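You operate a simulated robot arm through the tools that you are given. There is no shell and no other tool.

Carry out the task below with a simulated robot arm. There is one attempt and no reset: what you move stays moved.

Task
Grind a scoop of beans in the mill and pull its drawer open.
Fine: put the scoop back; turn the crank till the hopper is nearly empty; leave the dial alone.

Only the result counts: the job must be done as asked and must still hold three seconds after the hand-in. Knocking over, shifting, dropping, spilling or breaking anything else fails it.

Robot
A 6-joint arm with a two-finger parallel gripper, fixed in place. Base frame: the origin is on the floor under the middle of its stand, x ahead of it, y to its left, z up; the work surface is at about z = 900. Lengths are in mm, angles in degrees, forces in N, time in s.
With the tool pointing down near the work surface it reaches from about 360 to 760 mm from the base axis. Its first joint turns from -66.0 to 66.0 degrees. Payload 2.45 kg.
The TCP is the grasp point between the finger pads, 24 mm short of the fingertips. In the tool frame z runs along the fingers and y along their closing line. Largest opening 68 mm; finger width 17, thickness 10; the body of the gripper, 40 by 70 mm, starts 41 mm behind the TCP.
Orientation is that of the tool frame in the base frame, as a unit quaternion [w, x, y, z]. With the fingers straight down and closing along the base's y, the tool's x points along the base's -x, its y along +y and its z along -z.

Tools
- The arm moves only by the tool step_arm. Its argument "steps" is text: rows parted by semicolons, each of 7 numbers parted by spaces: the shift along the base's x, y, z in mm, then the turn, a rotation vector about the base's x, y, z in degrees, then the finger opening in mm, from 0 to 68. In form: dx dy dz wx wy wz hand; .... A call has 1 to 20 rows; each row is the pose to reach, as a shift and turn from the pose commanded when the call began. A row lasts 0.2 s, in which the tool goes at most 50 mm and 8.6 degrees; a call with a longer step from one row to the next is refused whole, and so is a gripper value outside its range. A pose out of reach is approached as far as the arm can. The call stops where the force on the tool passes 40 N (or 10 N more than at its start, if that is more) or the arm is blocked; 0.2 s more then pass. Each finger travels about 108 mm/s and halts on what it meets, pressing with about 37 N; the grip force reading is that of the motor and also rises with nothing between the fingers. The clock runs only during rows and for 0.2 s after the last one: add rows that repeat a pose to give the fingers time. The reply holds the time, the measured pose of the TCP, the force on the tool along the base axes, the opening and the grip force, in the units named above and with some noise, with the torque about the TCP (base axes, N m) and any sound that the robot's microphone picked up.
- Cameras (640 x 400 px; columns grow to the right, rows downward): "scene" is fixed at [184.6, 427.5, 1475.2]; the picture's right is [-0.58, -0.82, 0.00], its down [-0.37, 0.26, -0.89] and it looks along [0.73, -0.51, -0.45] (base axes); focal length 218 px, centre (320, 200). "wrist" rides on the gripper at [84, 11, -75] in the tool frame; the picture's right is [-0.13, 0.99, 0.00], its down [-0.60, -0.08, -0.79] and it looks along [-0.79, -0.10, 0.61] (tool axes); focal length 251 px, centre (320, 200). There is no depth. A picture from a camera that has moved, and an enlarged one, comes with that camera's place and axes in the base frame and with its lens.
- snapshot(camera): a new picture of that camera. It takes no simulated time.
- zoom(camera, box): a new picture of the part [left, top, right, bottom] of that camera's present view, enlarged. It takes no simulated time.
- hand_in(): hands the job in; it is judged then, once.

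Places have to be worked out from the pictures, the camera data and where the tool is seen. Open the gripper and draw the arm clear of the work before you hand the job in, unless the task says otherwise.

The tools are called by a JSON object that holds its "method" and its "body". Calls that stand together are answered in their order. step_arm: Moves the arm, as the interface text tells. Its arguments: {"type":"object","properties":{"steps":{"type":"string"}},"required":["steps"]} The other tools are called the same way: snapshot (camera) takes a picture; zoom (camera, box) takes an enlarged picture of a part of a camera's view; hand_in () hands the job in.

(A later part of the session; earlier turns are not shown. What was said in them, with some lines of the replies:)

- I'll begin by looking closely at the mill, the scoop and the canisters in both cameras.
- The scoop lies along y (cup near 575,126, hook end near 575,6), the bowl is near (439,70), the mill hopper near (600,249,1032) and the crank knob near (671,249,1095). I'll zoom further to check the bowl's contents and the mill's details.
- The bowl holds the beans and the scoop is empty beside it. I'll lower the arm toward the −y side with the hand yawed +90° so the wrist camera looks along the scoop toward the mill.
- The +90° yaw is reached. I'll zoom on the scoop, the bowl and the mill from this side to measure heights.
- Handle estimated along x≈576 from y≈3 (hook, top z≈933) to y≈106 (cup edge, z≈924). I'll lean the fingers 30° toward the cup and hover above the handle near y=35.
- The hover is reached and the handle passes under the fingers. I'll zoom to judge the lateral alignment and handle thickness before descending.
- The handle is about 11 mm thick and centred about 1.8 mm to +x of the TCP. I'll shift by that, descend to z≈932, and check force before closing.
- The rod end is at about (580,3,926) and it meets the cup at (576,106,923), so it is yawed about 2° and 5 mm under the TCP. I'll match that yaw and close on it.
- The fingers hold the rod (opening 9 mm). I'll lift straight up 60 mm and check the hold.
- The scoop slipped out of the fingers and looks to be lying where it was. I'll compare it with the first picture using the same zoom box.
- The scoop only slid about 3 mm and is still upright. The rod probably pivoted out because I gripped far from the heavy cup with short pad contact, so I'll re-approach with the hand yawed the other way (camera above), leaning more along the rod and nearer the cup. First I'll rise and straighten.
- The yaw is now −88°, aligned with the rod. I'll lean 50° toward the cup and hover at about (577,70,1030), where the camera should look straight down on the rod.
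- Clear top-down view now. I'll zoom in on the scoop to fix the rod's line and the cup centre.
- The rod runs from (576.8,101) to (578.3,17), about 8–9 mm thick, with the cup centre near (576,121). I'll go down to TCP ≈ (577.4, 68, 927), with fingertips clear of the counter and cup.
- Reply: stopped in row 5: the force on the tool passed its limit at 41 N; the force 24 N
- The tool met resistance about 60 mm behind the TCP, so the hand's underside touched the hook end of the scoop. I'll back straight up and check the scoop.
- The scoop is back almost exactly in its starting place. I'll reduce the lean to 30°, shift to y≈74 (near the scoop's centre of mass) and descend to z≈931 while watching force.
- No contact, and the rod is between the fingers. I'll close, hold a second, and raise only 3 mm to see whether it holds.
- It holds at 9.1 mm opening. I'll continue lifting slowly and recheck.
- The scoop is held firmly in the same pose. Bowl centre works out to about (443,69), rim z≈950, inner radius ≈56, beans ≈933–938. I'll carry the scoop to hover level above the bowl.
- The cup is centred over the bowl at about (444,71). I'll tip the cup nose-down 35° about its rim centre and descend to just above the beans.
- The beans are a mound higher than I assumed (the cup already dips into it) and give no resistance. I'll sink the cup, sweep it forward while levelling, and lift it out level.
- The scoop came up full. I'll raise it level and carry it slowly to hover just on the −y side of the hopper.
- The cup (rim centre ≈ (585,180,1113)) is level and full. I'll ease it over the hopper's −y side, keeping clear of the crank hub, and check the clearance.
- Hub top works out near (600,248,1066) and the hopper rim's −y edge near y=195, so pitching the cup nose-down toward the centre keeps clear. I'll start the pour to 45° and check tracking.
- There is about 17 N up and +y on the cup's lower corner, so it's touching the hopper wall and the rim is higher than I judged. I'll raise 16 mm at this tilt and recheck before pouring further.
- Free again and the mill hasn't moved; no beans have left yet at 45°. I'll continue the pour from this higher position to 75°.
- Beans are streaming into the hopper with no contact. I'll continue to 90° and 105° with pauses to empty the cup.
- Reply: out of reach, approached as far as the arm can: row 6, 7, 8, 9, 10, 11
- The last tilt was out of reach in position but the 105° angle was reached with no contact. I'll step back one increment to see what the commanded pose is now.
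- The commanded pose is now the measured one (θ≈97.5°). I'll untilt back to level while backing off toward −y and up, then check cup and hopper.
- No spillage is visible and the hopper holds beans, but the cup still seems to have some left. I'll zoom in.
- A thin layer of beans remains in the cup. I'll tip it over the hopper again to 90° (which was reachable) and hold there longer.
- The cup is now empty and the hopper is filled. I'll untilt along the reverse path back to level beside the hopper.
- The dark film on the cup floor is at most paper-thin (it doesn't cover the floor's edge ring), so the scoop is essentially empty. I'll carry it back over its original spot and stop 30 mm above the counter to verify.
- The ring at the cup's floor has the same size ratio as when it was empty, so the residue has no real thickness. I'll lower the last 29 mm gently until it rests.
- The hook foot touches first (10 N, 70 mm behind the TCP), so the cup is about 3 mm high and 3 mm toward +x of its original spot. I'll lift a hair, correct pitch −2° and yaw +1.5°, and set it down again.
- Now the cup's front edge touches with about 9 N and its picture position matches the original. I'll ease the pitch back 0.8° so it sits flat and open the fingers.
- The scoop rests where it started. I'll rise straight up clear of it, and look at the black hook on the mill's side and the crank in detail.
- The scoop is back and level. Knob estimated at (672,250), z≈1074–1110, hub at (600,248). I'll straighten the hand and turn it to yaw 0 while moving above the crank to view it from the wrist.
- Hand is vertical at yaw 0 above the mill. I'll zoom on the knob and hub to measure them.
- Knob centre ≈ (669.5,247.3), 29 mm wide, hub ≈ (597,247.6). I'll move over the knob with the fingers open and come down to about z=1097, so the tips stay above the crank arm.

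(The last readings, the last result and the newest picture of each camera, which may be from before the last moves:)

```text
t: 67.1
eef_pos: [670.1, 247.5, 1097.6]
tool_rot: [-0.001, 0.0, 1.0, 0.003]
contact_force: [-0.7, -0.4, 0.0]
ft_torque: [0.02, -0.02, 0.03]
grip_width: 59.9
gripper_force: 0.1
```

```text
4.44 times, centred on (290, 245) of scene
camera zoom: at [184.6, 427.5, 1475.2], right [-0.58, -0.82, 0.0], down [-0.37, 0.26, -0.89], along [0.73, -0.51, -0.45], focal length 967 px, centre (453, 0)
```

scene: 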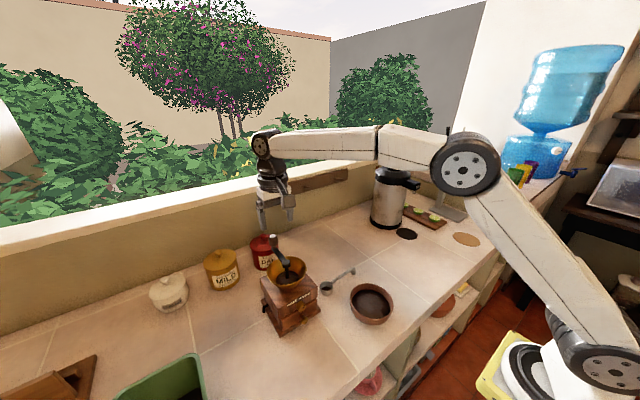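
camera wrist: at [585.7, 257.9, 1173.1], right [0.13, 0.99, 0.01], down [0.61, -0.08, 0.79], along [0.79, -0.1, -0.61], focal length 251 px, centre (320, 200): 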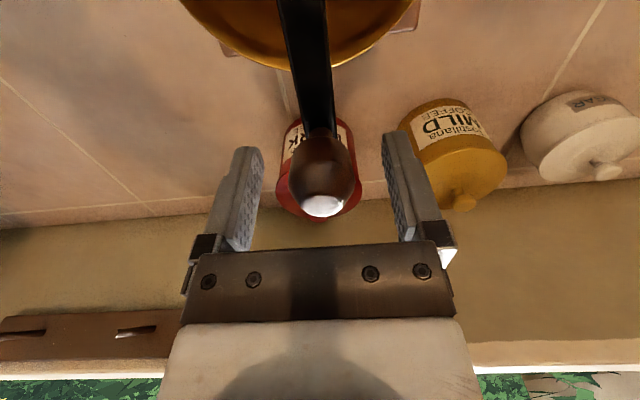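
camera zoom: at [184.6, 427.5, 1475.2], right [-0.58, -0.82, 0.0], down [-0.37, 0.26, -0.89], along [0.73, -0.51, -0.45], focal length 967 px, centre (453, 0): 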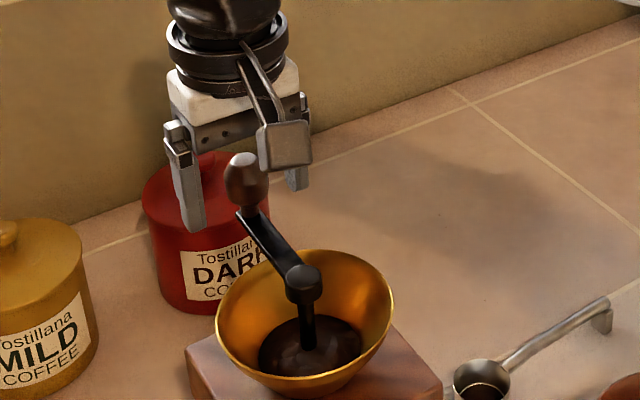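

The knob sits centred between the fingers at about (670,248.5). I'll close on it.

{"method": "step_arm", "body": {"steps": "0 0.5 0 0 0 0 45; 0 0.5 0 0 0 0 32; 0 0.5 0 0 0 0 22; 0 0.5 0 0 0 0 22; 0 0.5 0 0 0 0 22"}}

{"method": "snapshot", "body": {"camera": "wrist"}}

```text
t: 68.3
eef_pos: [669.6, 248.4, 1097.3]
tool_rot: [-0.001, -0.001, 1.0, 0.003]
contact_force: [0.7, -0.3, 1.1]
ft_torque: [-0.91, -0.09, -0.01]
grip_width: 25.3
gripper_force: 40.4
```

```text
taken
camera wrist: at [585.6, 258.3, 1173.4], right [0.13, 0.99, 0.01], down [0.6, -0.08, 0.79], along [0.79, -0.1, -0.61], focal length 251 px, centre (320, 200)
```

wrist: 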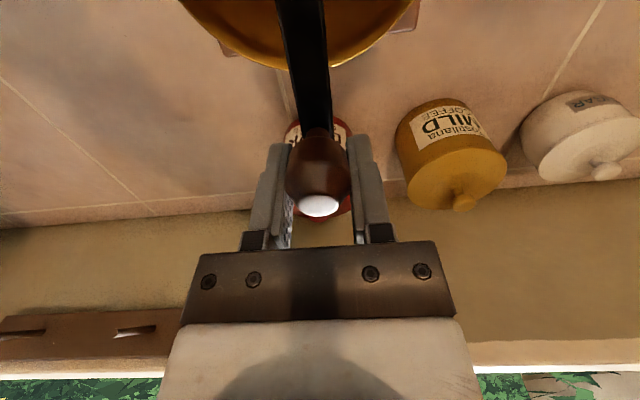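

Knob gripped (25 mm). I'll turn the crank clockwise (seen from above) through 30° on a 72 mm circle and read the forces.

{"method": "step_arm", "body": {"steps": "-0.15 -4.7 0 0 0 0 22; -0.62 -9.4 0 0 0 0 22; -2.45 -18.6 0 0 0 0 22; -5.5 -27.6 0 0 0 0 22; -9.6 -36 0 0 0 0 22; -9.6 -36 0 0 0 0 22"}}

{"method": "snapshot", "body": {"camera": "wrist"}}

{"method": "zoom", "body": {"camera": "scene", "box": [240, 200, 360, 350]}}

```text
t: 69.7
eef_pos: [659.4, 212.9, 1098.5]
tool_rot: [0.0, -0.001, 1.0, 0.003]
contact_force: [-6.7, 3.0, 1.9]
ft_torque: [-0.83, -0.23, -0.04]
grip_width: 25.3
gripper_force: 40.6
```

```text
taken
camera wrist: at [575.4, 222.0, 1173.5], right [0.13, 0.99, 0.01], down [0.61, -0.08, 0.79], along [0.79, -0.1, -0.61], focal length 251 px, centre (320, 200)
```

wrist: 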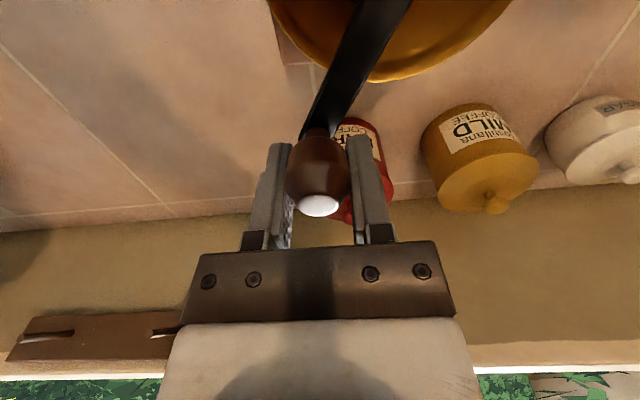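

```text
2.67 times, centred on (300, 275) of scene
camera zoom: at [184.3, 427.6, 1475.2], right [-0.58, -0.82, 0.0], down [-0.37, 0.26, -0.89], along [0.73, -0.51, -0.45], focal length 580 px, centre (373, 0)
```

zoom: 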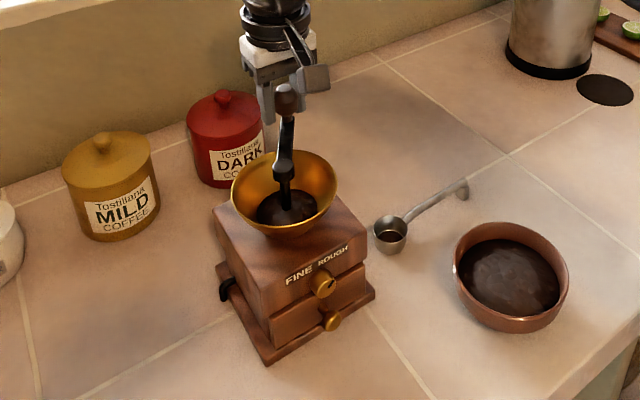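

The crank turns freely; radial pull is about 7 N inward, so my circle is slightly off. I'll continue to −60° and read the force again to refine the centre.

{"method": "step_arm", "body": {"steps": "-5.2 -7.8 0 0 0 0 22; -11 -15.1 0 0 0 0 22; -18.5 -21.1 0 0 0 0 22; -26.4 -26.4 0 0 0 0 22; -26.4 -26.4 0 0 0 0 22"}}

```text
t: 70.9
eef_pos: [633.6, 186.7, 1097.7]
tool_rot: [-0.001, -0.001, 1.0, 0.002]
contact_force: [-7.6, 11.0, 3.5]
ft_torque: [-0.82, 0.08, -0.08]
grip_width: 25.3
gripper_force: 41.2
```

The radial pull grows like sin(angle), so the true centre lies about 2 mm further +y. I'll continue to −90° with the centre at (597.6,250.4).

{"method": "step_arm", "body": {"steps": "-8.4 -2.1 0 0 0 0 22; -17.4 -5.1 0 0 0 0 22; -26.6 -7 0 0 0 0 22; -36 -7.6 0 0 0 0 22; -36 -7.6 0 0 0 0 22"}}

```text
t: 72.1
eef_pos: [597.7, 177.2, 1097.9]
tool_rot: [0.0, -0.001, 1.0, 0.003]
contact_force: [-0.6, -9.9, 5.0]
ft_torque: [-0.86, -0.47, 0.1]
grip_width: 25.3
gripper_force: 40.8
```

Fitting the measured points gives centre (597.9,248.9), radius 71.7. I'll do the next half turn clockwise on that circle and check forces, sound and hopper level.

{"method": "step_arm", "body": {"steps": "-21.89 2.21 0 0 0 0 22; -41.9 12.41 0 0 0 0 22; -57.79 28.3 0 0 0 0 22; -67.99 48.31 0 0 0 0 22; -71.5 70.5 0 0 0 0 22; -67.99 92.69 0 0 0 0 22; -57.79 112.7 0 0 0 0 22; -41.9 128.59 0 0 0 0 22; -21.89 138.79 0 0 0 0 22; 0.3 142.3 0 0 0 0 22"}}

{"method": "snapshot", "body": {"camera": "wrist"}}

{"method": "zoom", "body": {"camera": "scene", "box": [240, 200, 360, 350]}}

```text
t: 74.3
eef_pos: [599.2, 323.3, 1097.7]
tool_rot: [0.001, -0.001, 1.0, 0.005]
contact_force: [0.9, 19.7, -2.8]
ft_torque: [-0.67, 0.08, -0.09]
grip_width: 25.0
gripper_force: 41.0
```

```text
taken
camera wrist: at [514.9, 332.1, 1173.0], right [0.13, 0.99, 0.01], down [0.6, -0.08, 0.79], along [0.79, -0.1, -0.61], focal length 251 px, centre (320, 200)
```

wrist: 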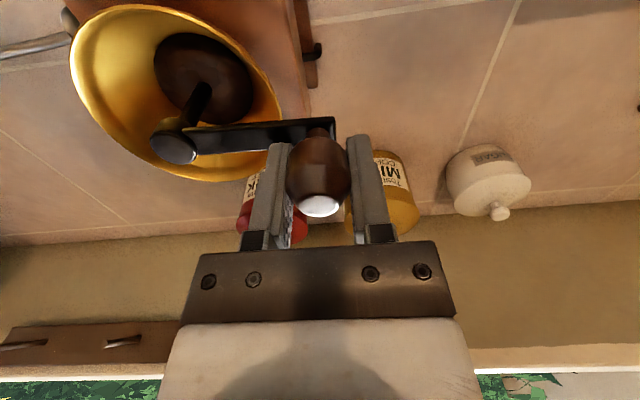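

```text
2.67 times, centred on (300, 275) of scene
camera zoom: at [184.6, 428.2, 1474.9], right [-0.58, -0.82, 0.0], down [-0.37, 0.26, -0.89], along [0.73, -0.51, -0.45], focal length 580 px, centre (373, 0)
```

zoom: 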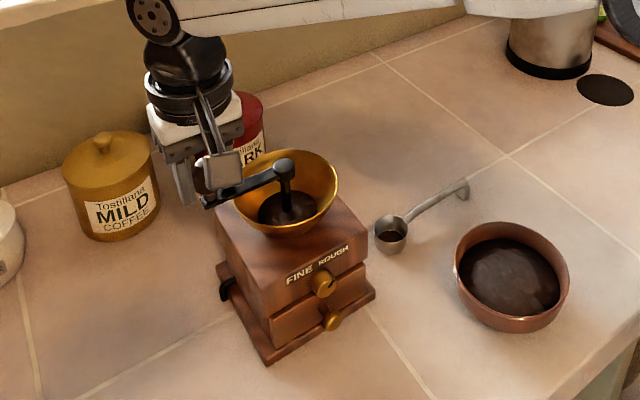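

The half turn worked and the mill hasn't moved; refined centre is (597,250.3), radius 73. I'll make a full clockwise turn on that circle.

{"method": "step_arm", "body": {"steps": "21.66 -0.97 0 0 0 0 22; 42.01 -11.34 0 0 0 0 22; 58.16 -27.49 0 0 0 0 22; 68.53 -47.84 0 0 0 0 22; 72.1 -70.4 0 0 0 0 22; 68.53 -92.96 0 0 0 0 22; 58.16 -113.31 0 0 0 0 22; 42.01 -129.46 0 0 0 0 22; 21.66 -139.83 0 0 0 0 22; -0.9 -143.4 0 0 0 0 22; -23.46 -139.83 0 0 0 0 22; -43.81 -129.46 0 0 0 0 22; -59.96 -113.31 0 0 0 0 22; -70.33 -92.96 0 0 0 0 22; -73.9 -70.4 0 0 0 0 22; -70.33 -47.84 0 0 0 0 22; -59.96 -27.49 0 0 0 0 22; -43.81 -11.34 0 0 0 0 22; -23.46 -0.97 0 0 0 0 22; -0.9 2.6 0 0 0 0 22"}}

{"method": "zoom", "body": {"camera": "wrist", "box": [60, 0, 360, 200]}}

{"method": "zoom", "body": {"camera": "scene", "box": [240, 200, 360, 350]}}

```text
t: 78.5
eef_pos: [598.1, 323.6, 1098.7]
tool_rot: [0.0, -0.001, 1.0, 0.003]
contact_force: [-0.5, 6.5, -3.4]
ft_torque: [-0.65, -0.1, -0.03]
grip_width: 25.6
gripper_force: 40.6
```

```text
2.00 times, centred on (210, 100) of wrist
camera zoom: at [514.0, 332.4, 1173.1], right [0.13, 0.99, 0.01], down [0.6, -0.08, 0.79], along [0.79, -0.1, -0.61], focal length 503 px, centre (540, 400)
```

zoom: 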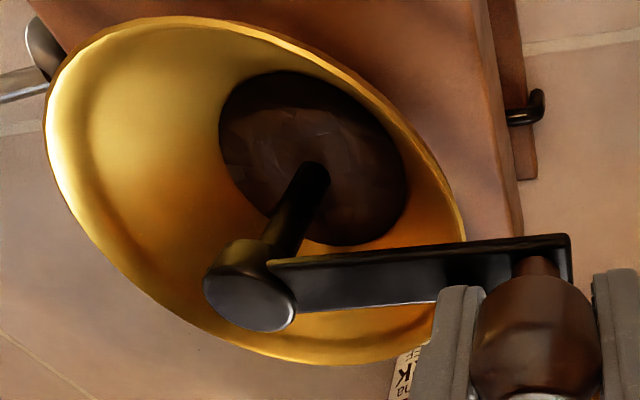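

```text
2.67 times, centred on (300, 275) of scene
camera zoom: at [184.6, 427.8, 1475.1], right [-0.58, -0.82, 0.0], down [-0.37, 0.26, -0.89], along [0.73, -0.51, -0.45], focal length 580 px, centre (373, 0)
```

zoom: 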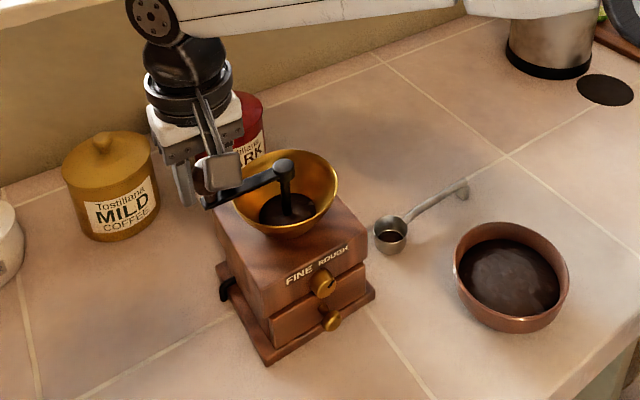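

Forces are low and the bean level looks slightly lower. I'll make another full turn and compare.

{"method": "step_arm", "body": {"steps": "22.56 -3.57 0 0 0 0 22; 42.91 -13.94 0 0 0 0 22; 59.06 -30.09 0 0 0 0 22; 69.43 -50.44 0 0 0 0 22; 73 -73 0 0 0 0 22; 69.43 -95.56 0 0 0 0 22; 59.06 -115.91 0 0 0 0 22; 42.91 -132.06 0 0 0 0 22; 22.56 -142.43 0 0 0 0 22; 0 -146 0 0 0 0 22; -22.56 -142.43 0 0 0 0 22; -42.91 -132.06 0 0 0 0 22; -59.06 -115.91 0 0 0 0 22; -69.43 -95.56 0 0 0 0 22; -73 -73 0 0 0 0 22; -69.43 -50.44 0 0 0 0 22; -59.06 -30.09 0 0 0 0 22; -42.91 -13.94 0 0 0 0 22; -22.56 -3.57 0 0 0 0 22; 0 0 0 0 0 0 22"}}

{"method": "zoom", "body": {"camera": "wrist", "box": [60, 0, 360, 200]}}

{"method": "zoom", "body": {"camera": "scene", "box": [240, 200, 360, 350]}}

```text
t: 82.7
eef_pos: [598.7, 322.1, 1098.3]
tool_rot: [0.0, -0.001, 1.0, 0.003]
contact_force: [0.1, -0.4, -1.1]
ft_torque: [-0.6, 0.17, -0.04]
grip_width: 25.4
gripper_force: 41.3
```

```text
2.00 times, centred on (210, 100) of wrist
camera zoom: at [514.2, 332.5, 1173.1], right [0.13, 0.99, 0.01], down [0.6, -0.08, 0.79], along [0.79, -0.1, -0.61], focal length 503 px, centre (540, 400)
```

zoom: 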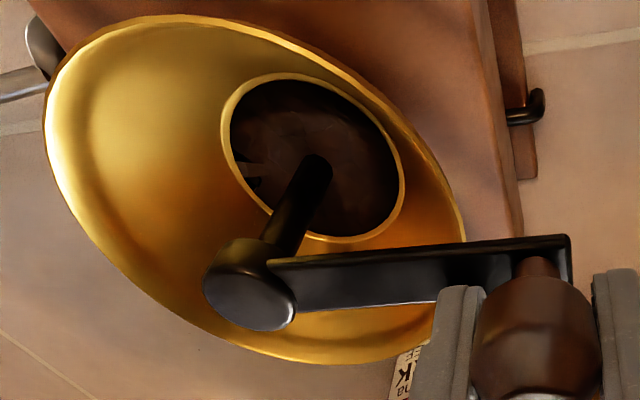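

```text
2.67 times, centred on (300, 275) of scene
camera zoom: at [184.6, 427.5, 1475.2], right [-0.58, -0.82, 0.0], down [-0.37, 0.26, -0.89], along [0.73, -0.51, -0.45], focal length 580 px, centre (373, 0)
```

zoom: 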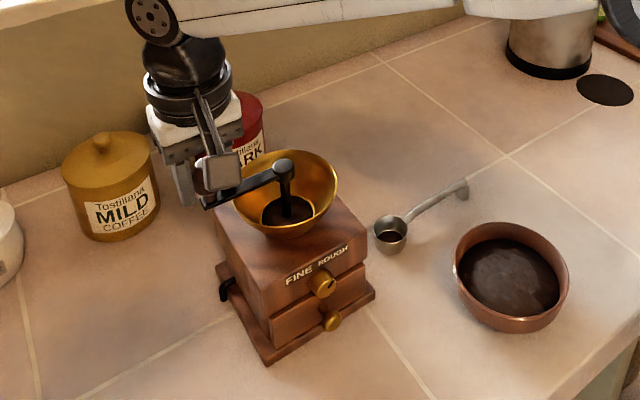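

The beans have dropped to the throat ring after about 2¾ turns. I'll keep turning and compare.

{"method": "step_arm", "body": {"steps": "22.56 -3.57 0 0 0 0 22; 42.91 -13.94 0 0 0 0 22; 59.06 -30.09 0 0 0 0 22; 69.43 -50.44 0 0 0 0 22; 73 -73 0 0 0 0 22; 69.43 -95.56 0 0 0 0 22; 59.06 -115.91 0 0 0 0 22; 42.91 -132.06 0 0 0 0 22; 22.56 -142.43 0 0 0 0 22; 0 -146 0 0 0 0 22; -22.56 -142.43 0 0 0 0 22; -42.91 -132.06 0 0 0 0 22; -59.06 -115.91 0 0 0 0 22; -69.43 -95.56 0 0 0 0 22; -73 -73 0 0 0 0 22; -69.43 -50.44 0 0 0 0 22; -59.06 -30.09 0 0 0 0 22; -42.91 -13.94 0 0 0 0 22; -22.56 -3.57 0 0 0 0 22; 0 0 0 0 0 0 22"}}

{"method": "zoom", "body": {"camera": "wrist", "box": [60, 0, 360, 200]}}

{"method": "zoom", "body": {"camera": "scene", "box": [270, 235, 330, 295]}}

```text
t: 86.9
eef_pos: [597.9, 322.6, 1097.4]
tool_rot: [0.001, -0.001, 1.0, 0.003]
contact_force: [0.0, 2.2, -3.4]
ft_torque: [-0.65, -0.12, 0.02]
grip_width: 25.7
gripper_force: 40.8
```

```text
2.00 times, centred on (210, 100) of wrist
camera zoom: at [513.6, 332.4, 1173.0], right [0.13, 0.99, 0.01], down [0.6, -0.08, 0.79], along [0.79, -0.1, -0.61], focal length 503 px, centre (540, 400)
```

zoom: 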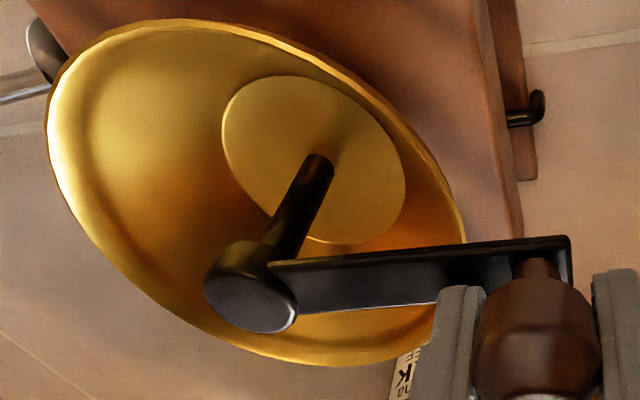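

```text
6.67 times, centred on (300, 265) of scene
camera zoom: at [184.6, 427.6, 1475.1], right [-0.58, -0.82, 0.0], down [-0.37, 0.26, -0.89], along [0.73, -0.51, -0.45], focal length 1450 px, centre (453, -233)
```

zoom: 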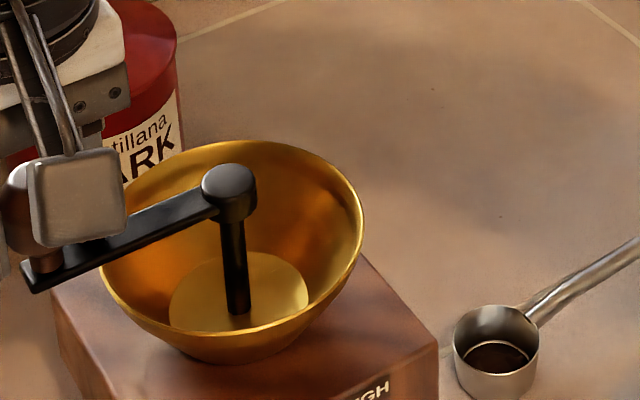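

The hopper is empty down to bare metal now. I'll release the knob, rise clear, and then move in front of the mill to look at the drawer knob.

{"method": "step_arm", "body": {"steps": "0 0 0 0 0 0 30; 0 0 0 0 0 0 45; 0 0 0 0 0 0 58; 0 0 15 0 0 0 60; 0 0 40 0 0 0 60; 0 0 80 0 0 0 60; 0 0 110 0 0 0 60; 0 0 110 0 0 0 60"}}

{"method": "zoom", "body": {"camera": "scene", "box": [240, 200, 360, 350]}}

```text
t: 88.7
eef_pos: [596.1, 323.5, 1207.8]
tool_rot: [-0.001, 0.0, 1.0, 0.003]
contact_force: [0.2, -1.0, -0.7]
ft_torque: [0.01, 0.0, -0.01]
grip_width: 60.2
gripper_force: 0.1
```

```text
2.67 times, centred on (300, 275) of scene
camera zoom: at [184.6, 427.5, 1475.2], right [-0.58, -0.82, 0.0], down [-0.37, 0.26, -0.89], along [0.73, -0.51, -0.45], focal length 580 px, centre (373, 0)
```

zoom: 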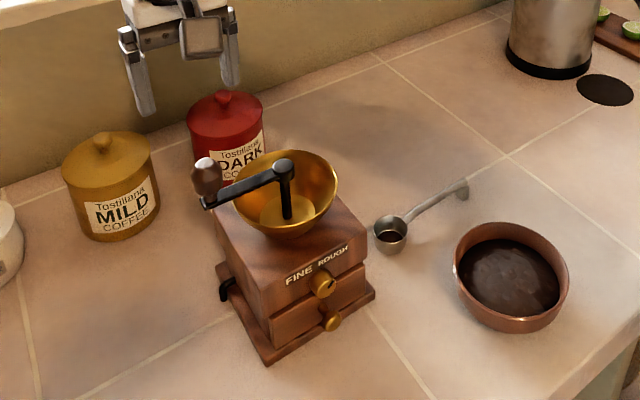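

Everything is in place. I'll move back in front of the mill at x≈415 and tilt the fingers 30° forward to view the drawer knob.

{"method": "step_arm", "body": {"steps": "-40 -17 0 0 0 0 60; -80 -34 0 0 -5 0 60; -120 -51 0 0 -10 0 60; -155 -66 -10 0 -15 0 60; -180 -75 -40 0 -20 0 60; -180 -75 -80 0 -25 0 60; -180 -75 -120 0 -30 0 60; -180 -75 -150 0 -30 0 60; -180 -75 -150 0 -30 0 60"}}

{"method": "snapshot", "body": {"camera": "wrist"}}

{"method": "zoom", "body": {"camera": "scene", "box": [250, 270, 340, 350]}}

```text
t: 90.7
eef_pos: [416.0, 248.5, 1058.0]
tool_rot: [0.259, -0.002, 0.966, 0.003]
contact_force: [0.0, 0.3, 0.3]
ft_torque: [0.02, 0.0, 0.03]
grip_width: 60.2
gripper_force: 0.1
```

```text
taken
camera wrist: at [306.1, 257.8, 1081.1], right [0.11, 0.99, 0.07], down [0.13, -0.08, 0.99], along [0.99, -0.1, -0.14], focal length 251 px, centre (320, 200)
```

wrist: 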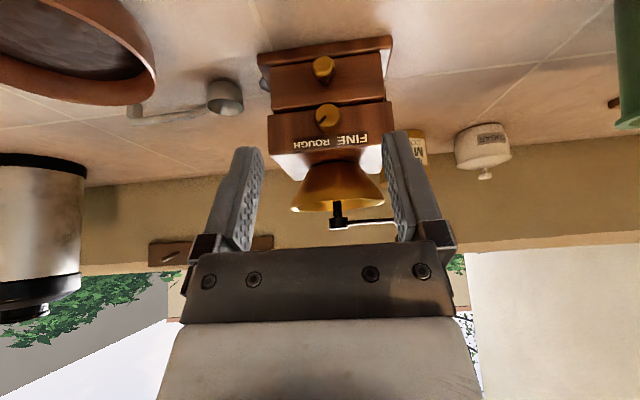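

```text
5.00 times, centred on (295, 310) of scene
camera zoom: at [184.5, 427.5, 1475.2], right [-0.58, -0.82, 0.0], down [-0.37, 0.26, -0.89], along [0.73, -0.51, -0.45], focal length 1088 px, centre (445, -350)
```

zoom: 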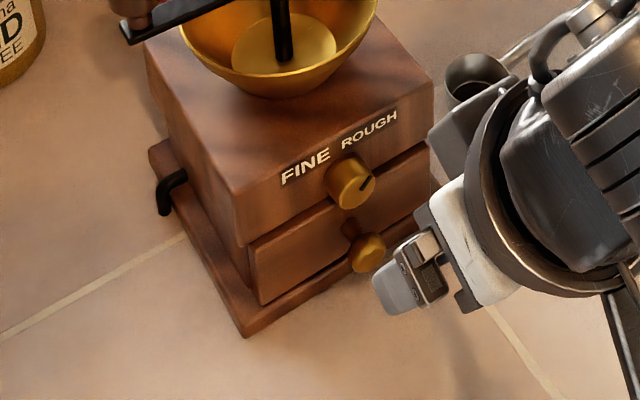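

A good frontal view of the mill. I'll zoom on the dial and drawer knob.

{"method": "zoom", "body": {"camera": "wrist", "box": [250, 20, 410, 160]}}

```text
2.86 times, centred on (330, 90) of wrist
camera zoom: at [306.1, 257.8, 1081.1], right [0.11, 0.99, 0.07], down [0.13, -0.08, 0.99], along [0.99, -0.1, -0.14], focal length 718 px, centre (291, 514)
```

zoom: 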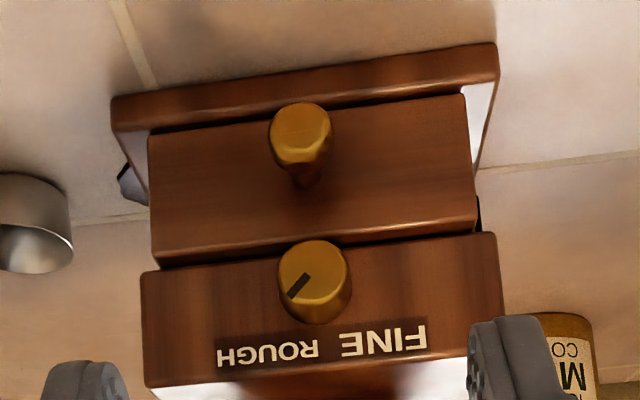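

Using this view: base front x≈528, drawer face ≈533 (z 912–958), knob head ≈ (508,250,938), dial ≈ (520,250,979) above it. I'll tilt to 40° and descend in front of the knob, staying back at x≈440.

{"method": "step_arm", "body": {"steps": "0 0 -25 0 -5 0 50; 8 0.5 -55 0 -10 0 50; 16 1 -85 0 -10 0 50; 24 1.5 -110 0 -10 0 50; 24 1.5 -119 0 -10 0 50; 24 1.5 -119 0 -10 0 50"}}

{"method": "snapshot", "body": {"camera": "wrist"}}

{"method": "zoom", "body": {"camera": "scene", "box": [250, 270, 340, 350]}}

```text
t: 92.1
eef_pos: [440.6, 250.0, 939.1]
tool_rot: [0.342, -0.002, 0.94, 0.002]
contact_force: [-0.4, 0.1, -0.9]
ft_torque: [0.0, -0.01, -0.02]
grip_width: 50.2
gripper_force: 0.0
```

```text
taken
camera wrist: at [328.2, 258.7, 943.1], right [0.09, 0.99, 0.09], down [-0.05, -0.08, 1.0], along [0.99, -0.1, 0.04], focal length 251 px, centre (320, 200)
```

wrist: 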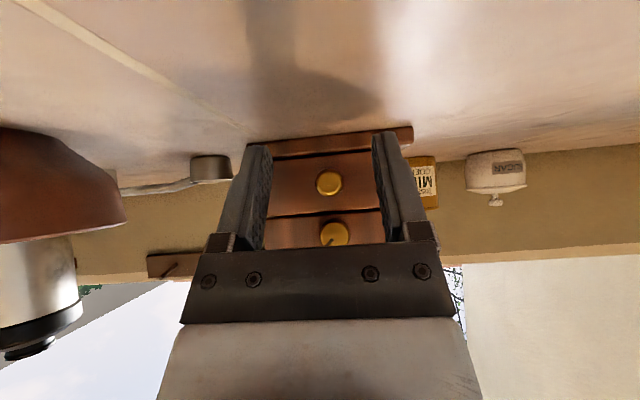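

```text
5.00 times, centred on (295, 310) of scene
camera zoom: at [184.6, 427.5, 1475.2], right [-0.58, -0.82, 0.0], down [-0.37, 0.26, -0.89], along [0.73, -0.51, -0.45], focal length 1088 px, centre (445, -350)
```

zoom: 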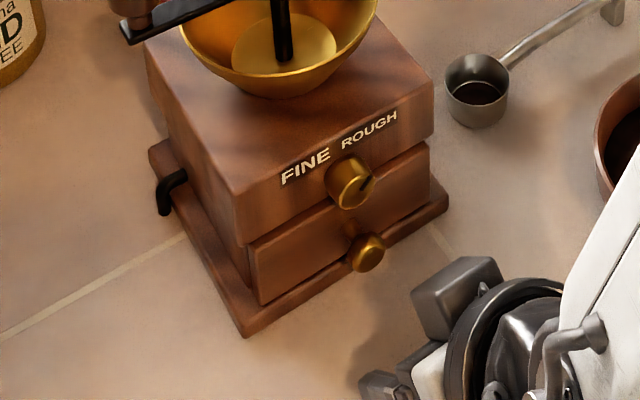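

Knob head confirmed near (508,248–250,939) and the dial well above it at z≈977. I'll advance with open fingers to x≈503, watching for contact.

{"method": "step_arm", "body": {"steps": "20 -1 0 0 0 0 50; 40 -1 0 0 0 0 50; 52 -1 0 0 0 0 50; 60 -1 0 0 0 0 50; 63 -1 0 0 0 0 50; 63 -1 0 0 0 0 50"}}

{"method": "zoom", "body": {"camera": "wrist", "box": [200, 100, 440, 280]}}

{"method": "zoom", "body": {"camera": "scene", "box": [250, 270, 340, 350]}}

```text
t: 93.5
eef_pos: [504.4, 247.9, 939.0]
tool_rot: [0.342, -0.002, 0.94, 0.003]
contact_force: [-2.3, 0.6, 0.6]
ft_torque: [-0.01, -0.01, -0.05]
grip_width: 49.9
gripper_force: 0.0
```

```text
2.22 times, centred on (320, 190) of wrist
camera zoom: at [391.3, 258.2, 942.8], right [0.09, 0.99, 0.09], down [-0.05, -0.08, 1.0], along [0.99, -0.1, 0.04], focal length 559 px, centre (320, 222)
```

zoom: 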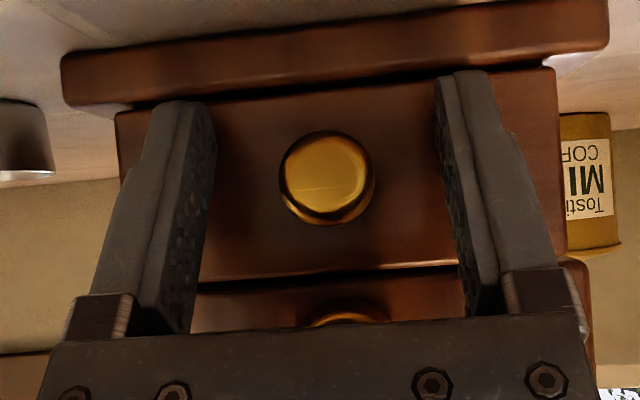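

```text
5.00 times, centred on (295, 310) of scene
camera zoom: at [184.5, 427.5, 1475.2], right [-0.58, -0.82, 0.0], down [-0.37, 0.26, -0.89], along [0.73, -0.51, -0.45], focal length 1088 px, centre (445, -350)
```

zoom: 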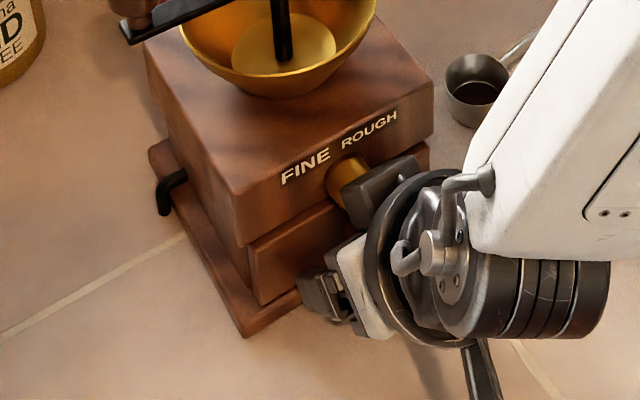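

There's a small −2 N and the box on the hand's upper side appears right by the dial, so I'll retreat a few mm along the hand axis and tilt to 45° to give the dial more room.

{"method": "step_arm", "body": {"steps": "-5 0.5 0 0 0 0 50; -10 0.5 4 0 0 0 50; -10 1 8 0 -5 0 50; -6 1 8 0 -5 0 50; -6 1 8 0 -5 0 50"}}

{"method": "zoom", "body": {"camera": "wrist", "box": [200, 100, 440, 280]}}

{"method": "zoom", "body": {"camera": "scene", "box": [270, 280, 330, 330]}}

```text
t: 94.7
eef_pos: [499.8, 250.0, 946.9]
tool_rot: [0.382, -0.003, 0.924, 0.002]
contact_force: [-0.1, -0.4, 0.0]
ft_torque: [0.01, 0.01, 0.0]
grip_width: 50.1
gripper_force: 0.2
```

```text
2.22 times, centred on (320, 190) of wrist
camera zoom: at [385.6, 259.7, 940.9], right [0.09, 0.99, 0.09], down [-0.13, -0.08, 0.99], along [0.99, -0.1, 0.12], focal length 559 px, centre (320, 222)
```

zoom: 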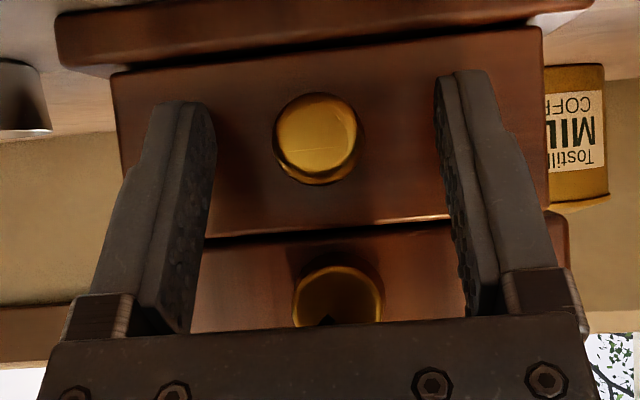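

```text
8.00 times, centred on (300, 305) of scene
camera zoom: at [184.6, 427.5, 1475.2], right [-0.58, -0.82, 0.0], down [-0.37, 0.26, -0.89], along [0.73, -0.51, -0.45], focal length 1740 px, centre (480, -640)
```

zoom: 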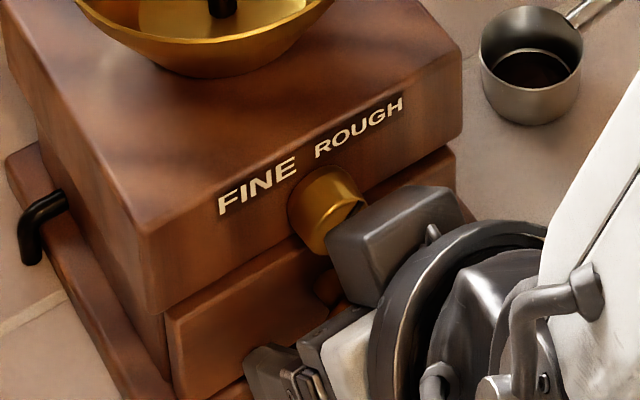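

Clear of the dial, zero force, and the knob head (≈508,249,938.5) lies between the pads. I'll close on it.

{"method": "step_arm", "body": {"steps": "0 -0.7 0 0 0 0 36; 0 -0.7 0 0 0 0 24; 0 -0.7 0 0 0 0 14; 0 -0.7 0 0 0 0 14; 0 -0.7 0 0 0 0 14"}}

{"method": "zoom", "body": {"camera": "wrist", "box": [200, 100, 440, 280]}}

```text
t: 95.9
eef_pos: [497.7, 248.8, 948.2]
tool_rot: [0.381, -0.003, 0.924, 0.003]
contact_force: [-0.4, 6.6, -2.1]
ft_torque: [0.06, 0.07, 0.05]
grip_width: 18.9
gripper_force: 37.1
```

```text
2.22 times, centred on (320, 190) of wrist
camera zoom: at [385.5, 259.2, 941.1], right [0.08, 0.99, 0.09], down [-0.13, -0.08, 0.99], along [0.99, -0.1, 0.12], focal length 559 px, centre (320, 222)
```

zoom: 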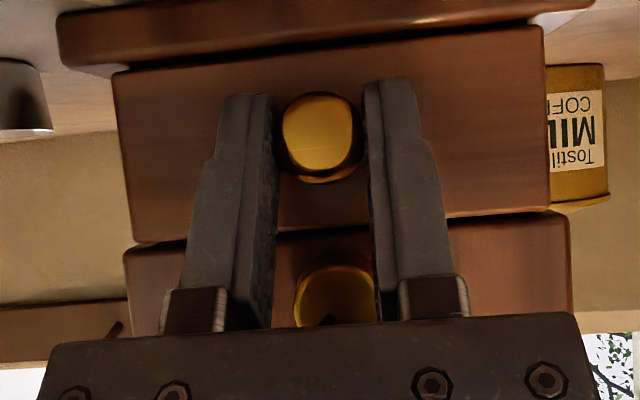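

Gripped at 18.9 mm. I'll pull the drawer slowly toward −x, 45 mm, watching the force.

{"method": "step_arm", "body": {"steps": "-3 0.3 0 0 0 0 14; -7 0.4 0 0 0 0 14; -13 0.4 0 0 0 0 14; -20 0.4 0 0 0 0 14; -28 0.4 0 0 0 0 14; -36 0.4 0 0 0 0 14; -45 0.4 0 0 0 0 14; -45 0.4 0 0 0 0 14"}}

{"method": "snapshot", "body": {"camera": "wrist"}}

{"method": "zoom", "body": {"camera": "scene", "box": [240, 230, 360, 350]}}

```text
t: 97.7
eef_pos: [452.7, 249.0, 946.8]
tool_rot: [0.383, -0.003, 0.924, 0.004]
contact_force: [-0.8, 6.5, -0.6]
ft_torque: [0.11, 0.05, 0.07]
grip_width: 19.0
gripper_force: 36.4
```

```text
taken
camera wrist: at [340.3, 259.2, 941.1], right [0.08, 0.99, 0.09], down [-0.13, -0.08, 0.99], along [0.99, -0.1, 0.12], focal length 251 px, centre (320, 200)
```

wrist: 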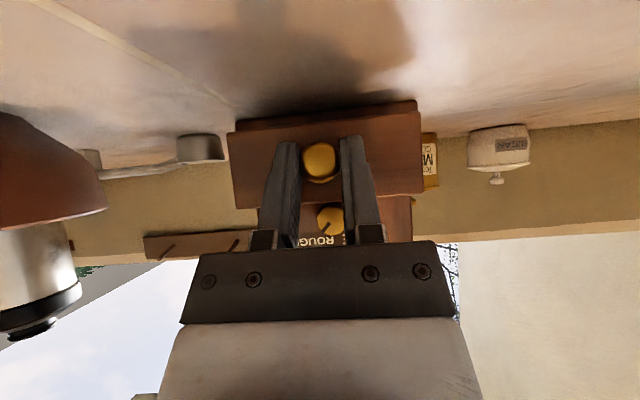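

```text
3.33 times, centred on (300, 290) of scene
camera zoom: at [184.6, 427.7, 1475.1], right [-0.58, -0.82, 0.0], down [-0.37, 0.26, -0.89], along [0.73, -0.51, -0.45], focal length 725 px, centre (387, -100)
```

zoom: 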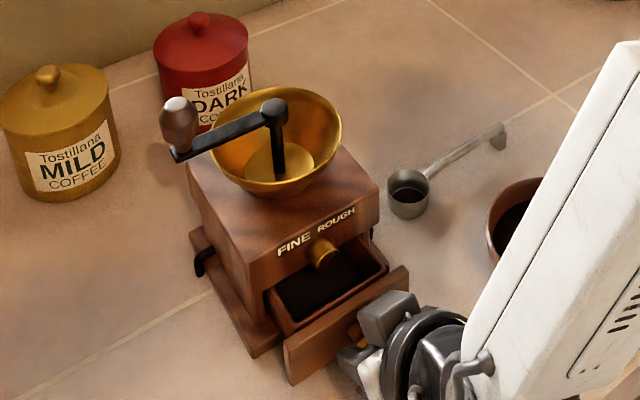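

The drawer is open 45 mm with grounds visible in it. I'll ease it out about 12 mm more, watching for a stop.

{"method": "step_arm", "body": {"steps": "-3 0.3 0 0 0 0 14; -6 0.3 0 0 0 0 14; -9 0.3 0 0 0 0 14; -12 0.3 0 0 0 0 14; -12 0.3 0 0 0 0 14"}}

{"method": "zoom", "body": {"camera": "scene", "box": [240, 230, 360, 350]}}

```text
t: 98.9
eef_pos: [440.8, 248.9, 947.2]
tool_rot: [0.383, -0.002, 0.924, 0.003]
contact_force: [0.3, -0.5, 6.8]
ft_torque: [0.03, -0.17, -0.04]
grip_width: 19.0
gripper_force: 36.9
```

```text
3.33 times, centred on (300, 290) of scene
camera zoom: at [184.4, 427.4, 1475.2], right [-0.58, -0.82, 0.0], down [-0.37, 0.26, -0.89], along [0.73, -0.51, -0.45], focal length 725 px, centre (387, -100)
```

zoom: 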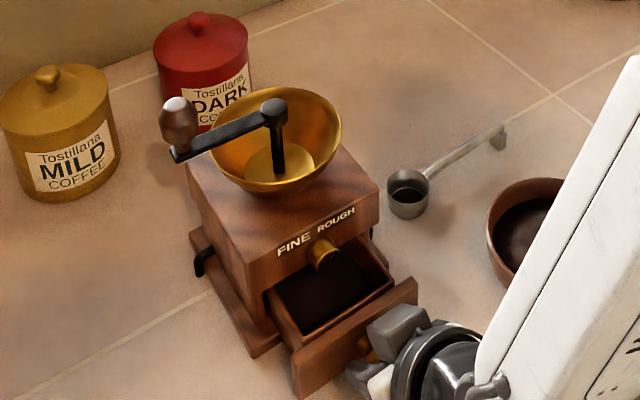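

The drawer is open about 57 mm with no stop force. I'll open the fingers and retreat along the hand axis, then up and away.

{"method": "step_arm", "body": {"steps": "0 0 0 0 0 0 22; 0 0 0 0 0 0 32; 0 0 0 0 0 0 46; 0 0 0 0 0 0 50; -10 0 10 0 0 0 50; -25 0 25 0 0 0 50; -40 0 50 0 0 0 50; -40 0 90 0 0 0 50; -40 0 130 0 0 0 50; -40 0 130 0 0 0 50"}}

{"method": "snapshot", "body": {"camera": "scene"}}

{"method": "zoom", "body": {"camera": "scene", "box": [240, 230, 360, 350]}}

{"method": "snapshot", "body": {"camera": "wrist"}}

```text
t: 101.1
eef_pos: [401.6, 248.9, 1076.3]
tool_rot: [0.382, -0.002, 0.924, 0.002]
contact_force: [-0.4, 0.3, -0.6]
ft_torque: [-0.02, 0.02, -0.01]
grip_width: 49.6
gripper_force: 0.1
```

```text
taken
```

scene: 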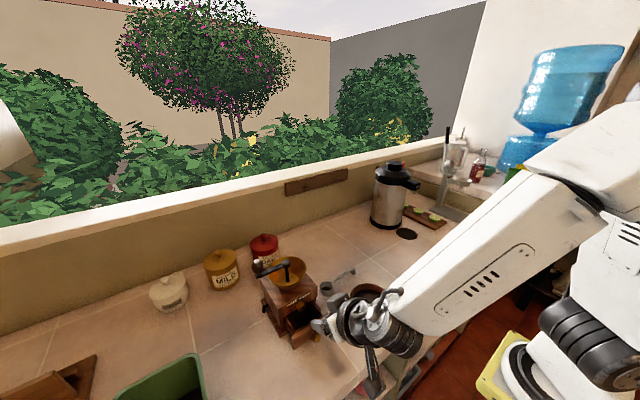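

```text
3.33 times, centred on (300, 290) of scene
camera zoom: at [184.5, 427.5, 1475.2], right [-0.58, -0.82, 0.0], down [-0.37, 0.26, -0.89], along [0.73, -0.51, -0.45], focal length 725 px, centre (387, -100)
```

zoom: 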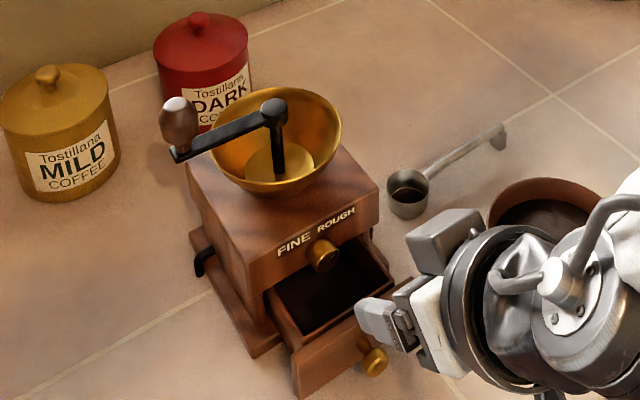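

```text
taken
camera wrist: at [288.7, 258.5, 1070.3], right [0.09, 0.99, 0.09], down [-0.13, -0.08, 0.99], along [0.99, -0.1, 0.12], focal length 251 px, centre (320, 200)
```

wrist: 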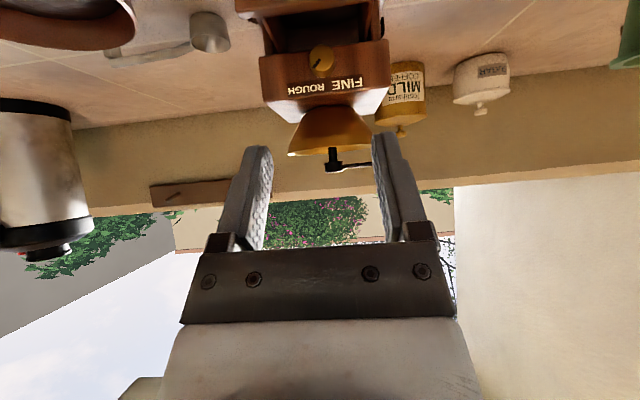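

The drawer stays open and everything looks in place. I'll raise the arm well clear toward its starting pose and straighten it for a last full check.

{"method": "step_arm", "body": {"steps": "-10 0 40 0 7 0 50; -20 2 85 0 14 0 50; -30 5 130 0 21 0 55; -40 8 175 0 28 0 60; -50 12 220 0 35 0 68; -55 16 265 0 41 0 68; -58 20 305 0 45 0 68; -58 20 305 0 45 0 68"}}

{"method": "snapshot", "body": {"camera": "scene"}}

{"method": "zoom", "body": {"camera": "scene", "box": [230, 220, 410, 340]}}

{"method": "zoom", "body": {"camera": "wrist", "box": [180, 0, 470, 200]}}

```text
t: 102.9
eef_pos: [343.1, 270.0, 1381.0]
tool_rot: [-0.001, -0.002, 1.0, 0.003]
contact_force: [-1.5, 0.1, -1.1]
ft_torque: [0.0, 0.04, -0.02]
grip_width: 68.1
gripper_force: 0.0
```

```text
taken
```

scene: 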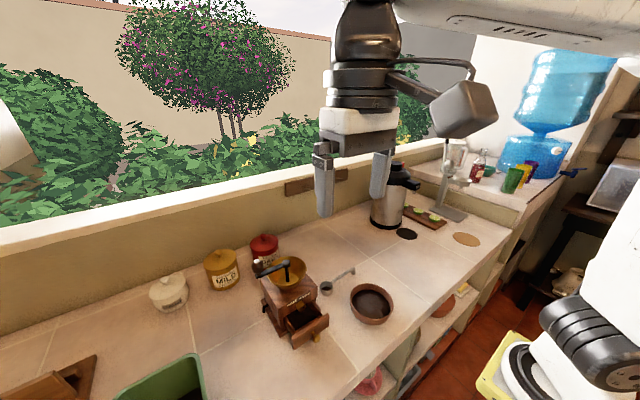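

```text
3.33 times, centred on (320, 280) of scene
camera zoom: at [184.6, 427.5, 1475.2], right [-0.58, -0.82, 0.0], down [-0.37, 0.26, -0.89], along [0.73, -0.51, -0.45], focal length 725 px, centre (320, -67)
```

zoom: 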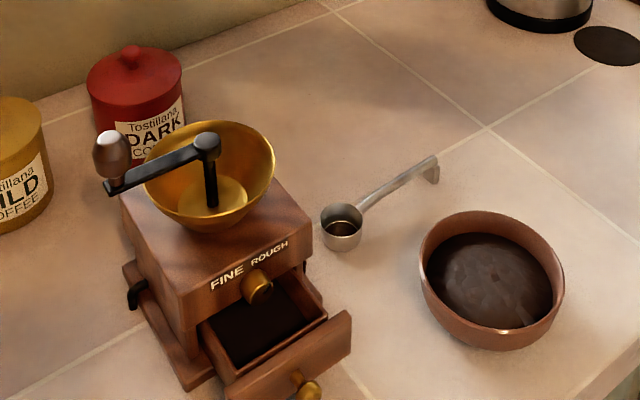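

```text
2.00 times, centred on (325, 100) of wrist
camera zoom: at [258.9, 279.3, 1457.5], right [0.13, 0.99, 0.01], down [0.61, -0.08, 0.79], along [0.79, -0.1, -0.61], focal length 503 px, centre (310, 400)
```

zoom: 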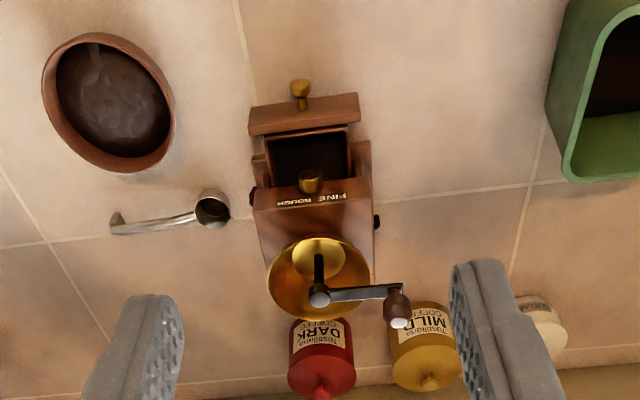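

Mill, bowl, canisters and scoop match their starting places; the hopper is empty and the drawer is open with grounds in it. I'll do one last check of the dial's notch and scoop.

{"method": "zoom", "body": {"camera": "scene", "box": [255, 275, 325, 345]}}

{"method": "zoom", "body": {"camera": "scene", "box": [310, 255, 400, 335]}}

```text
5.71 times, centred on (290, 310) of scene
camera zoom: at [184.6, 427.5, 1475.2], right [-0.58, -0.82, 0.0], down [-0.37, 0.26, -0.89], along [0.73, -0.51, -0.45], focal length 1243 px, centre (491, -429)
```

zoom: 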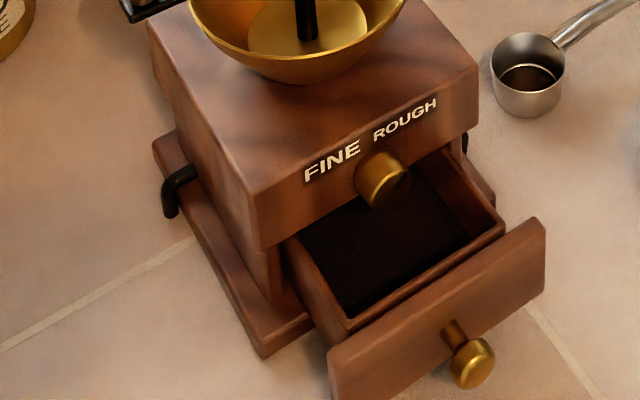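

```text
5.00 times, centred on (355, 295) of scene
camera zoom: at [184.6, 427.5, 1475.2], right [-0.58, -0.82, 0.0], down [-0.37, 0.26, -0.89], along [0.73, -0.51, -0.45], focal length 1088 px, centre (145, -275)
```

zoom: 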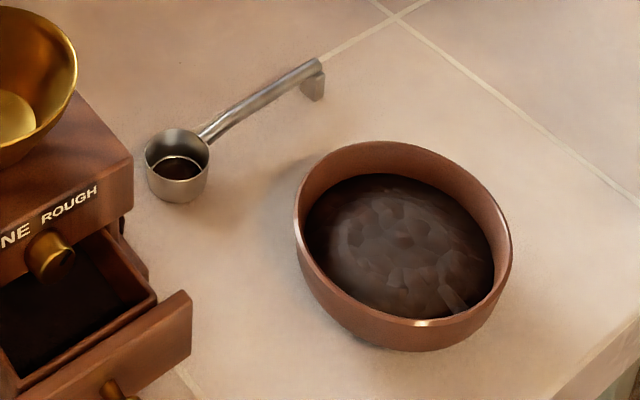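

The dial's front face is darker now, so I'll zoom closer to verify its notch hasn't turned.

{"method": "zoom", "body": {"camera": "scene", "box": [310, 295, 335, 315]}}

{"method": "zoom", "body": {"camera": "scene", "box": [285, 295, 310, 315]}}

{"method": "zoom", "body": {"camera": "wrist", "box": [300, 70, 360, 110]}}

```text
16.00 times, centred on (322, 305) of scene
camera zoom: at [184.6, 427.5, 1475.2], right [-0.58, -0.82, 0.0], down [-0.37, 0.26, -0.89], along [0.73, -0.51, -0.45], focal length 3480 px, centre (280, -1480)
```

zoom: 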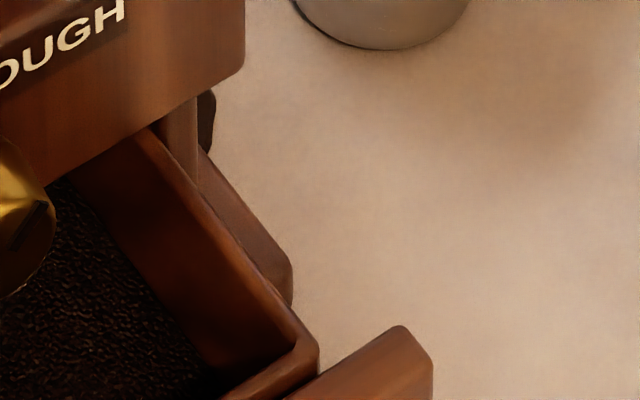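

```text
16.00 times, centred on (298, 305) of scene
camera zoom: at [184.6, 427.5, 1475.2], right [-0.58, -0.82, 0.0], down [-0.37, 0.26, -0.89], along [0.73, -0.51, -0.45], focal length 3480 px, centre (680, -1480)
```

zoom: 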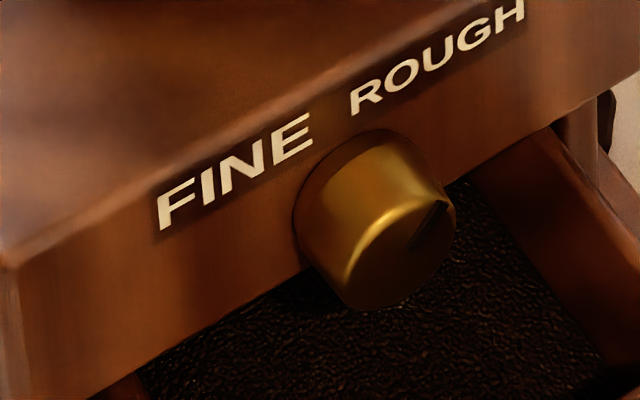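

```text
10.00 times, centred on (330, 90) of wrist
camera zoom: at [258.9, 279.3, 1457.5], right [0.13, 0.99, 0.01], down [0.61, -0.08, 0.79], along [0.79, -0.1, -0.61], focal length 2514 px, centre (220, 1300)
```

zoom: 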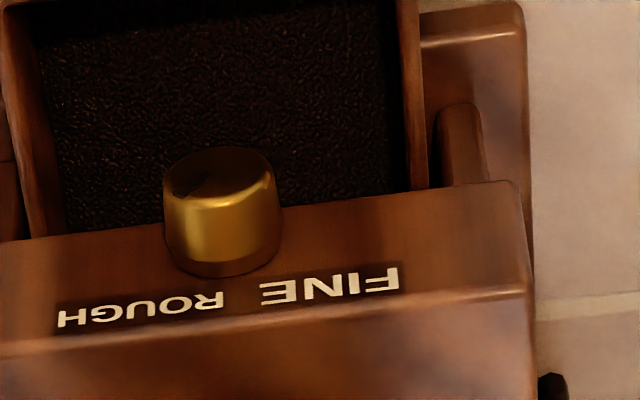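

The dial notch still points to the same spot, the drawer holds grounds, the hopper is empty, the scoop is back and the open gripper is clear. I'm handing in.

{"method": "hand_in", "body": {}}

```text
The job is handed in.
```

I scooped beans from the bowl, ground them in the mill, and pulled the drawer open about 57 mm. It has grounds in it. The job is handed in, and no result came back.

- **Hopper:** I turned the crank about 3¾ turns clockwise, and the hopper is empty down to bare metal.
- **Scoop:** It is back where it started, within a few millimetres. A thin film of beans, at most about 1 mm, is still in the cup; it would not tip out.
- **Dial:** The notch points the same way as at the start. The hand may have brushed the front of the dial while I was lining up on the drawer, with about 2 N of force.
- **Everything else:** In the last pictures the mill, bowl and canisters match their starting places, and I saw no spilled beans.

Three things along the way didn't go cleanly:

- **First grip:** The scoop slipped out of my fingers on the first lift. It slid about 3 mm and stayed upright.
- **Hand on the scoop:** On a later approach, the hand pressed down on the end of the scoop's handle until the 40 N limit stopped the move.
- **Pouring:** The cup pressed the hopper wall with about 17 N before I raised it. The mill did not move.

The gripper is open and the arm is back near its starting pose.
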